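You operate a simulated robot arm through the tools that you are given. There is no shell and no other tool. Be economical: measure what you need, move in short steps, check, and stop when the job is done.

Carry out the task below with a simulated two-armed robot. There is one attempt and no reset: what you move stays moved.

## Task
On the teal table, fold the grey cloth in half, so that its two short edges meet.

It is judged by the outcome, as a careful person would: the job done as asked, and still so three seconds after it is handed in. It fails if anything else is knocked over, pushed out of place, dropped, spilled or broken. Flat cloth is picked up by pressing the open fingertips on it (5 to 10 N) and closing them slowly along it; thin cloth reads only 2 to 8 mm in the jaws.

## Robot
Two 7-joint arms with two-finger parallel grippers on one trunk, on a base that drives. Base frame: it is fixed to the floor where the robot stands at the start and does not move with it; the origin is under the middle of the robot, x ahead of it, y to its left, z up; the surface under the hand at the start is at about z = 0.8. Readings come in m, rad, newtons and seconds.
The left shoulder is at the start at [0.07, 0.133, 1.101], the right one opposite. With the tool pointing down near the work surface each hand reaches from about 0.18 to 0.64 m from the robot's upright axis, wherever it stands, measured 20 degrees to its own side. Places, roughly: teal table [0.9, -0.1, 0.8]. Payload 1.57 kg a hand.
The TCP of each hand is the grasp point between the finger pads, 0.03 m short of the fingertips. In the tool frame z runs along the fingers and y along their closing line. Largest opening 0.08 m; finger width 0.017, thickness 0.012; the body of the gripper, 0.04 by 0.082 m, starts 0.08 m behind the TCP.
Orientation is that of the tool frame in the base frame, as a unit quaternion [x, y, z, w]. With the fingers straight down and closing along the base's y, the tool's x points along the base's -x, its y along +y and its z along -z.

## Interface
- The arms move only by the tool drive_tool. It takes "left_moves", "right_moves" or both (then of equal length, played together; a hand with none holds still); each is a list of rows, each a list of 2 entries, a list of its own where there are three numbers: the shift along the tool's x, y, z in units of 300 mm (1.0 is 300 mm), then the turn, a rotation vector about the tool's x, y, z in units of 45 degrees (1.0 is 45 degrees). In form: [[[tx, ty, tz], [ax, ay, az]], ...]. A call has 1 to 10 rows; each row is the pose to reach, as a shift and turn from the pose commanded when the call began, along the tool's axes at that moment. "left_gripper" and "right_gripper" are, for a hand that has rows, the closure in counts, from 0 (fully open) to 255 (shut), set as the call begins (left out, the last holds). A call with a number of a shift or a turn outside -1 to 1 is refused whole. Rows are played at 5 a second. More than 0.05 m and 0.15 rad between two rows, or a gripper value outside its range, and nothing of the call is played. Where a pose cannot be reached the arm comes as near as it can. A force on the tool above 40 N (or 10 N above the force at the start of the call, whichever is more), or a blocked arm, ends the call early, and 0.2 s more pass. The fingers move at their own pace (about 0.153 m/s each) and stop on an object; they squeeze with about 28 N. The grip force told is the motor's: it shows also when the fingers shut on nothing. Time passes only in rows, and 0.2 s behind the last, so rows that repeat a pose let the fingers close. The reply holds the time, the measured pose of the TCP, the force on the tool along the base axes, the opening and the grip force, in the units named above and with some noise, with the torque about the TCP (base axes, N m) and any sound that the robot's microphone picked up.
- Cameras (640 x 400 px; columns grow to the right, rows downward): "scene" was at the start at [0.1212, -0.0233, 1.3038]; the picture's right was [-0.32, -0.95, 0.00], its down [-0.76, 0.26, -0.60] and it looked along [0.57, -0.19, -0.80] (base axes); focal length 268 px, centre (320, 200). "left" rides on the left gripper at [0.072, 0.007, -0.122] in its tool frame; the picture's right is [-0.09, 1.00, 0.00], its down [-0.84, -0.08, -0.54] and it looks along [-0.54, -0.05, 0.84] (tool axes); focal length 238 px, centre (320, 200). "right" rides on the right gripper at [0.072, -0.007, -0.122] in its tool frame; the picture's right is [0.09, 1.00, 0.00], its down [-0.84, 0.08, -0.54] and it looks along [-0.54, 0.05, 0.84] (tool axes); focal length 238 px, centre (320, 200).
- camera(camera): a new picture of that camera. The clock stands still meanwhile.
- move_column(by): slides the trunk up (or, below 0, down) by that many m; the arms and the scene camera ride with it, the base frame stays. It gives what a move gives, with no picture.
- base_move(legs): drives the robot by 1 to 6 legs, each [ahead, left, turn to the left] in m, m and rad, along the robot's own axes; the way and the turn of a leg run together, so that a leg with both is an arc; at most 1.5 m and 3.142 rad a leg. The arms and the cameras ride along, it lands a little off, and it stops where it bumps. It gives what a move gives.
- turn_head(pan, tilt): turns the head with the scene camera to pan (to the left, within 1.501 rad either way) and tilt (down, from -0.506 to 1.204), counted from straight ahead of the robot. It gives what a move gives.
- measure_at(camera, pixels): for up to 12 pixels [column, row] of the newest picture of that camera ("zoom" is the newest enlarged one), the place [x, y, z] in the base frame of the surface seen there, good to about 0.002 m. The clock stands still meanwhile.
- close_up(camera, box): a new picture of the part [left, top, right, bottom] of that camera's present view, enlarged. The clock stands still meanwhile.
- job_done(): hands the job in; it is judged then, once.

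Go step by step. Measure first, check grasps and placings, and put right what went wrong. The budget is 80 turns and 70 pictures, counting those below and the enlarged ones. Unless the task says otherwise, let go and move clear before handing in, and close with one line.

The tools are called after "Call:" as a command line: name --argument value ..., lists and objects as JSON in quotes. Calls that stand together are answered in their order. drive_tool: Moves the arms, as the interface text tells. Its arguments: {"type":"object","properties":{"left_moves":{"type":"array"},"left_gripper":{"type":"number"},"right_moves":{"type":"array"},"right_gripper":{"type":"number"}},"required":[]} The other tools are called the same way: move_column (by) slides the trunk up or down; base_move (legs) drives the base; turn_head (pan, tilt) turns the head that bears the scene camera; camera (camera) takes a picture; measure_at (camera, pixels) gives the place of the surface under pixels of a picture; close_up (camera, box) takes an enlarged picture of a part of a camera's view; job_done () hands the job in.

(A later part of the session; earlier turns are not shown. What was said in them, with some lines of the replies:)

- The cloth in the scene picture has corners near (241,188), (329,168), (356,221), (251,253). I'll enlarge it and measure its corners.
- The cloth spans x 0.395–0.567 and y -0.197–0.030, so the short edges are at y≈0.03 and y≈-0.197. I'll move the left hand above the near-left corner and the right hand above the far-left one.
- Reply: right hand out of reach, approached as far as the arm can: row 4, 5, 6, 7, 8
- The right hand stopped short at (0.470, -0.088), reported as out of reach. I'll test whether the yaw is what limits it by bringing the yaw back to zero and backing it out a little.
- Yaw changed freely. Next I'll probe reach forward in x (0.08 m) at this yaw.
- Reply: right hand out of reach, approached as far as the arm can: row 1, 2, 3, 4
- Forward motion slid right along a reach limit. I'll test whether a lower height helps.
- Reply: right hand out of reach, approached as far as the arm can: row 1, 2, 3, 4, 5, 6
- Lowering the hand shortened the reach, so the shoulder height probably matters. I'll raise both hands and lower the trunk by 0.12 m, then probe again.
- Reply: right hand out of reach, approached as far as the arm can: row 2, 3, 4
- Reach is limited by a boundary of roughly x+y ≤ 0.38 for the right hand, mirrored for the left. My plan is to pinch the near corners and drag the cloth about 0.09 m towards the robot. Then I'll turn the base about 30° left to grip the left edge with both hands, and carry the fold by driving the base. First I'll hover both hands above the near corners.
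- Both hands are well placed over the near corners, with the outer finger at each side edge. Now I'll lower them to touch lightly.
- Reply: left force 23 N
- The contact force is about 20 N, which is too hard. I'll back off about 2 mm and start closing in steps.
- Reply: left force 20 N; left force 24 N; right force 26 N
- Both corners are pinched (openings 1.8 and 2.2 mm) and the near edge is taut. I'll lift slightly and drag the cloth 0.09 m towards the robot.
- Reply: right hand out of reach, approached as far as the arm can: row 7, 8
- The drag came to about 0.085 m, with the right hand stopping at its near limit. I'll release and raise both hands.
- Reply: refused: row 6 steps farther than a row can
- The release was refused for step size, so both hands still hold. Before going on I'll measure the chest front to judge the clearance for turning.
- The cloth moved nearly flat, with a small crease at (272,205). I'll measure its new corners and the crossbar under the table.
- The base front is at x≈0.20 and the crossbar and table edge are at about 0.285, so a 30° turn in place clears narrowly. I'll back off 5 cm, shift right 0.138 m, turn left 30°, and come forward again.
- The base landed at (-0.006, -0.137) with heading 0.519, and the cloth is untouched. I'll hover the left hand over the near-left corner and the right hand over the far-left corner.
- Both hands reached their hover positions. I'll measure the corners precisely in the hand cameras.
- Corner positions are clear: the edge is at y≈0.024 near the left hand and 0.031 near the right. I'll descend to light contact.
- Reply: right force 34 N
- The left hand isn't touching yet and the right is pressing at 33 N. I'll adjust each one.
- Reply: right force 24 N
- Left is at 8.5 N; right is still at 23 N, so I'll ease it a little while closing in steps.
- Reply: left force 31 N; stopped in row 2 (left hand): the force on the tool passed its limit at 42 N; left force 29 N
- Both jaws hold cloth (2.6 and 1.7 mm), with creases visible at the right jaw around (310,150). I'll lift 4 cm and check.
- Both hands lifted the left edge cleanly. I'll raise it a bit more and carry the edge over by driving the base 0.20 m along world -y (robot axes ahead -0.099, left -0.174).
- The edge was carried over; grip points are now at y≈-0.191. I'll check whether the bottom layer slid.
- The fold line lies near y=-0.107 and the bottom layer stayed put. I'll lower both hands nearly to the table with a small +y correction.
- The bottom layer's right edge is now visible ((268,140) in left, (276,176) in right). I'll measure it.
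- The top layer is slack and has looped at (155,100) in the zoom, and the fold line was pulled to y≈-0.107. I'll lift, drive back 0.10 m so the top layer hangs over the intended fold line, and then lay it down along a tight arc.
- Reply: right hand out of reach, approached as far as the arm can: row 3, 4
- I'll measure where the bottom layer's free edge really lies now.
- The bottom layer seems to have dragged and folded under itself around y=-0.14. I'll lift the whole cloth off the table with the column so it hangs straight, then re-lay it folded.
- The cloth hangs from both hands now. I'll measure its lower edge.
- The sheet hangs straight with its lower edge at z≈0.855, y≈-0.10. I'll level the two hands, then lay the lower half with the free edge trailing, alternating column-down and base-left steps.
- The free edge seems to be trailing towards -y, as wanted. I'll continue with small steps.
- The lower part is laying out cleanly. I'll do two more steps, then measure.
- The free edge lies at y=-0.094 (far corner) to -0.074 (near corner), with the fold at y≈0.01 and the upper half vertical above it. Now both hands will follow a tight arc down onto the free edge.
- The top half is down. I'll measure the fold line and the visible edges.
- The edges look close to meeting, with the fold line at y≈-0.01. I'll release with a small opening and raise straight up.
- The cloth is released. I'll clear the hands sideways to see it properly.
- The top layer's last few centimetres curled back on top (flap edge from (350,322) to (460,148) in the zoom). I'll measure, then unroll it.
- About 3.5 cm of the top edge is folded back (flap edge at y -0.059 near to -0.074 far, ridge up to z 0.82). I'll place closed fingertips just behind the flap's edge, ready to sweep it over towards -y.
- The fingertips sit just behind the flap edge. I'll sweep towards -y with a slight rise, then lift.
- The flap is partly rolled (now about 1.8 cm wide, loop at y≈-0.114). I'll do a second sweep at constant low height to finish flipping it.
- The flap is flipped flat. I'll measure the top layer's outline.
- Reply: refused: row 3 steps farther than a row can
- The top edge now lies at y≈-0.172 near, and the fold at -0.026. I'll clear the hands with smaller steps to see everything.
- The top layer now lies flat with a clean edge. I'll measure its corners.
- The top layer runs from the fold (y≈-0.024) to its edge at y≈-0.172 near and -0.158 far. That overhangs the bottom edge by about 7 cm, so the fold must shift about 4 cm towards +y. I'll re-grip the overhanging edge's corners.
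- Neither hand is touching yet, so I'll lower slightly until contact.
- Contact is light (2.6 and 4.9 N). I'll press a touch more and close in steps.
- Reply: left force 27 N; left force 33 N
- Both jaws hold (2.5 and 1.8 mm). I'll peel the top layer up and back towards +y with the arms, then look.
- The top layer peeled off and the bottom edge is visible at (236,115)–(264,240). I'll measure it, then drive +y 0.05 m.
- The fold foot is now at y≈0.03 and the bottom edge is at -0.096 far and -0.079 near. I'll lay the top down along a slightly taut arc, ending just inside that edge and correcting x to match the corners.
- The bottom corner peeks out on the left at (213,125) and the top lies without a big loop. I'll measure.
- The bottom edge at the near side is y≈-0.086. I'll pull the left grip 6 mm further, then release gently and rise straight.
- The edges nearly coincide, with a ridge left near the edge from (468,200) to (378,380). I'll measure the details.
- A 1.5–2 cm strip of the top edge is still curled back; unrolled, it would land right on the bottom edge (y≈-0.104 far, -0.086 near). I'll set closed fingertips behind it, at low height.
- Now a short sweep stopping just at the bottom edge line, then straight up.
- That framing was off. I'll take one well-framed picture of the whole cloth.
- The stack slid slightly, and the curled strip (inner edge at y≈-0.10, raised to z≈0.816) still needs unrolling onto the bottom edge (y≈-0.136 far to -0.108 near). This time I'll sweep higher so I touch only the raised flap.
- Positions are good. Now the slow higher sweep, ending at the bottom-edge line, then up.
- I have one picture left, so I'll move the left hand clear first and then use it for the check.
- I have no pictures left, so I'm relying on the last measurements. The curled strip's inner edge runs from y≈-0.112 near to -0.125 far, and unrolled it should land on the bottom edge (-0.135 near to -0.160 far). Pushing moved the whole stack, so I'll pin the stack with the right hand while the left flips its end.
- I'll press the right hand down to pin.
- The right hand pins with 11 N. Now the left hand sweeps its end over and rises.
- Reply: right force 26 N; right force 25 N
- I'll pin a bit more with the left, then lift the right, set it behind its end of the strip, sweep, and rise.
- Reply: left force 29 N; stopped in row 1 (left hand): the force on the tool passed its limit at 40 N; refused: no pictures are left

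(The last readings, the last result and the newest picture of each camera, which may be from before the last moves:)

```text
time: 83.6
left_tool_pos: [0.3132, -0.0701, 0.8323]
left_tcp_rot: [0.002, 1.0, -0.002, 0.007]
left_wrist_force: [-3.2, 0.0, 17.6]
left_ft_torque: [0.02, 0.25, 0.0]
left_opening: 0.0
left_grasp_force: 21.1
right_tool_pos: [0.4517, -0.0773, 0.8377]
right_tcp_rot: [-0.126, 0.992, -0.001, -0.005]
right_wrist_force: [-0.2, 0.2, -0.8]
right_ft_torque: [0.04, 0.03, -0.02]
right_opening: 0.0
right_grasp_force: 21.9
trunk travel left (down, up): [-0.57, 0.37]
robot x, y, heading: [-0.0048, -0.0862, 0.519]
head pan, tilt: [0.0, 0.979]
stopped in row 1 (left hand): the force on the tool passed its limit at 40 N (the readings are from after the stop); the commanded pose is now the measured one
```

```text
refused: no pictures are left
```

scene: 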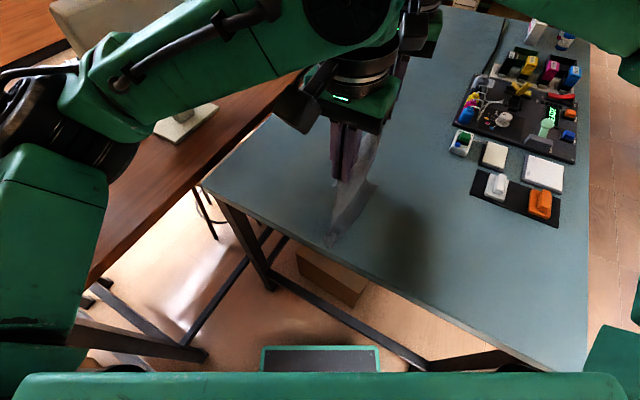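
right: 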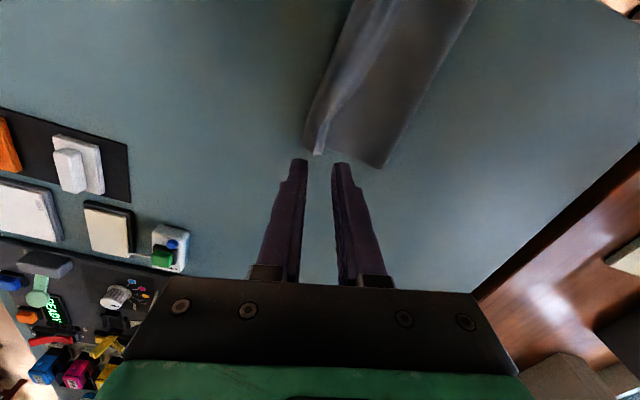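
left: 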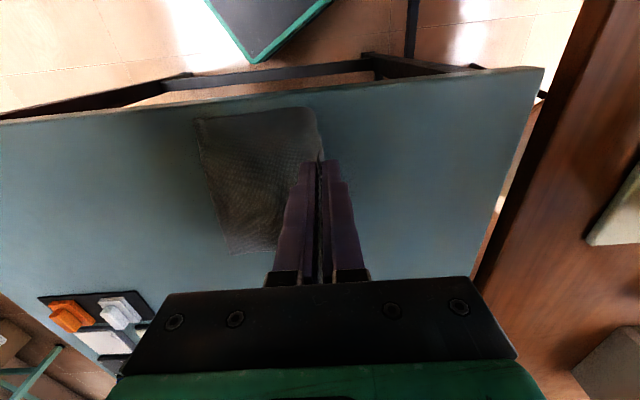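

The left hand pressed too hard and stopped the call; it has eased off now. I'll continue the right hand's sweep from where it is.

Call:
drive_tool --right_moves '[[[0, 0, -0.06], [0, 0, 0]], [[0.019, -0.073, -0.06], [0, 0, 0]], [[0.019, -0.073, 0.008], [0, 0, 0]], [[0.028, -0.107, 0.009], [0, 0, 0]], [[0.036, -0.14, 0.009], [0, 0, 0]], [[0.044, -0.17, 0.009], [0, 0, 0]], [[0.052, -0.2, 0.009], [0, 0, 0]], [[0.0575, -0.2225, 0.009], [0, 0, 0]], [[0.0575, -0.2225, -0.06], [0, 0, 0]], [[0.0575, -0.2225, -0.16], [0, 0, 0]]]'

```text
time: 85.8
left_tool_pos: [0.3124, -0.0694, 0.8313]
left_tcp_rot: [0.001, 1.0, -0.002, 0.006]
left_wrist_force: [1.9, -0.7, 29.3]
left_ft_torque: [-0.07, 0.1, -0.04]
left_opening: 0.0
left_grasp_force: 20.8
right_tool_pos: [0.4534, -0.1459, 0.8846]
right_tcp_rot: [-0.128, 0.992, -0.001, -0.004]
right_wrist_force: [-1.2, -0.3, -0.1]
right_ft_torque: [-0.02, 0.01, -0.03]
right_opening: 0.0
right_grasp_force: 21.6
trunk travel left (down, up): [-0.57, 0.37]
robot x, y, heading: [-0.0063, -0.0888, 0.521]
head pan, tilt: [0.0, 0.979]
```

The sweep is complete. I'll raise both hands straight up and clear of the table, then hand in.

Call:
drive_tool --left_moves '[[[0, 0, -0.08], [0, 0, 0]], [[0, 0, -0.2], [0, 0, 0]], [[0, 0.08, -0.3], [0, 0, 0]], [[0, 0.2, -0.37], [0, 0, 0]], [[0, 0.35, -0.4], [0, 0, 0]], [[0, 0.5, -0.42], [0, 0, 0]], [[0, 0.6, -0.42], [0, 0, 0]]]' --right_moves '[[[0, 0, -0.06], [0, 0, 0]], [[0, 0, -0.14], [0, 0, 0]], [[0, -0.06, -0.22], [0, 0, 0]], [[0, -0.16, -0.26], [0, 0, 0]], [[0, -0.28, -0.28], [0, 0, 0]], [[0, -0.4, -0.28], [0, 0, 0]], [[0, -0.5, -0.28], [0, 0, 0]]]'

Call:
job_done

```text
time: 87.4
left_tool_pos: [0.3113, 0.1116, 0.956]
left_tcp_rot: [0.003, 1.0, -0.001, 0.005]
left_wrist_force: [0.0, -1.1, -0.4]
left_ft_torque: [0.03, -0.02, -0.01]
left_opening: 0.0
left_grasp_force: 21.7
right_tool_pos: [0.4933, -0.2921, 0.9698]
right_tcp_rot: [-0.129, 0.992, -0.002, -0.006]
right_wrist_force: [-0.1, -0.1, 0.1]
right_ft_torque: [0.0, 0.01, -0.01]
right_opening: 0.0
right_grasp_force: 21.6
trunk travel left (down, up): [-0.57, 0.37]
robot x, y, heading: [-0.0022, -0.0937, 0.516]
head pan, tilt: [0.0, 0.979]
```

```text
The job is handed in.
```

I folded the grey cloth in half along its length and handed it in with both hands clear, but I couldn't confirm that the short edges meet: my last picture showed about 2 cm of the top edge curled back, roughly 3 cm short of the bottom edge. I then swept that strip at both ends with no pictures left to check the result. The cloth also ended up about 9 cm nearer the robot than it started, and nothing else on the table was disturbed that I saw.
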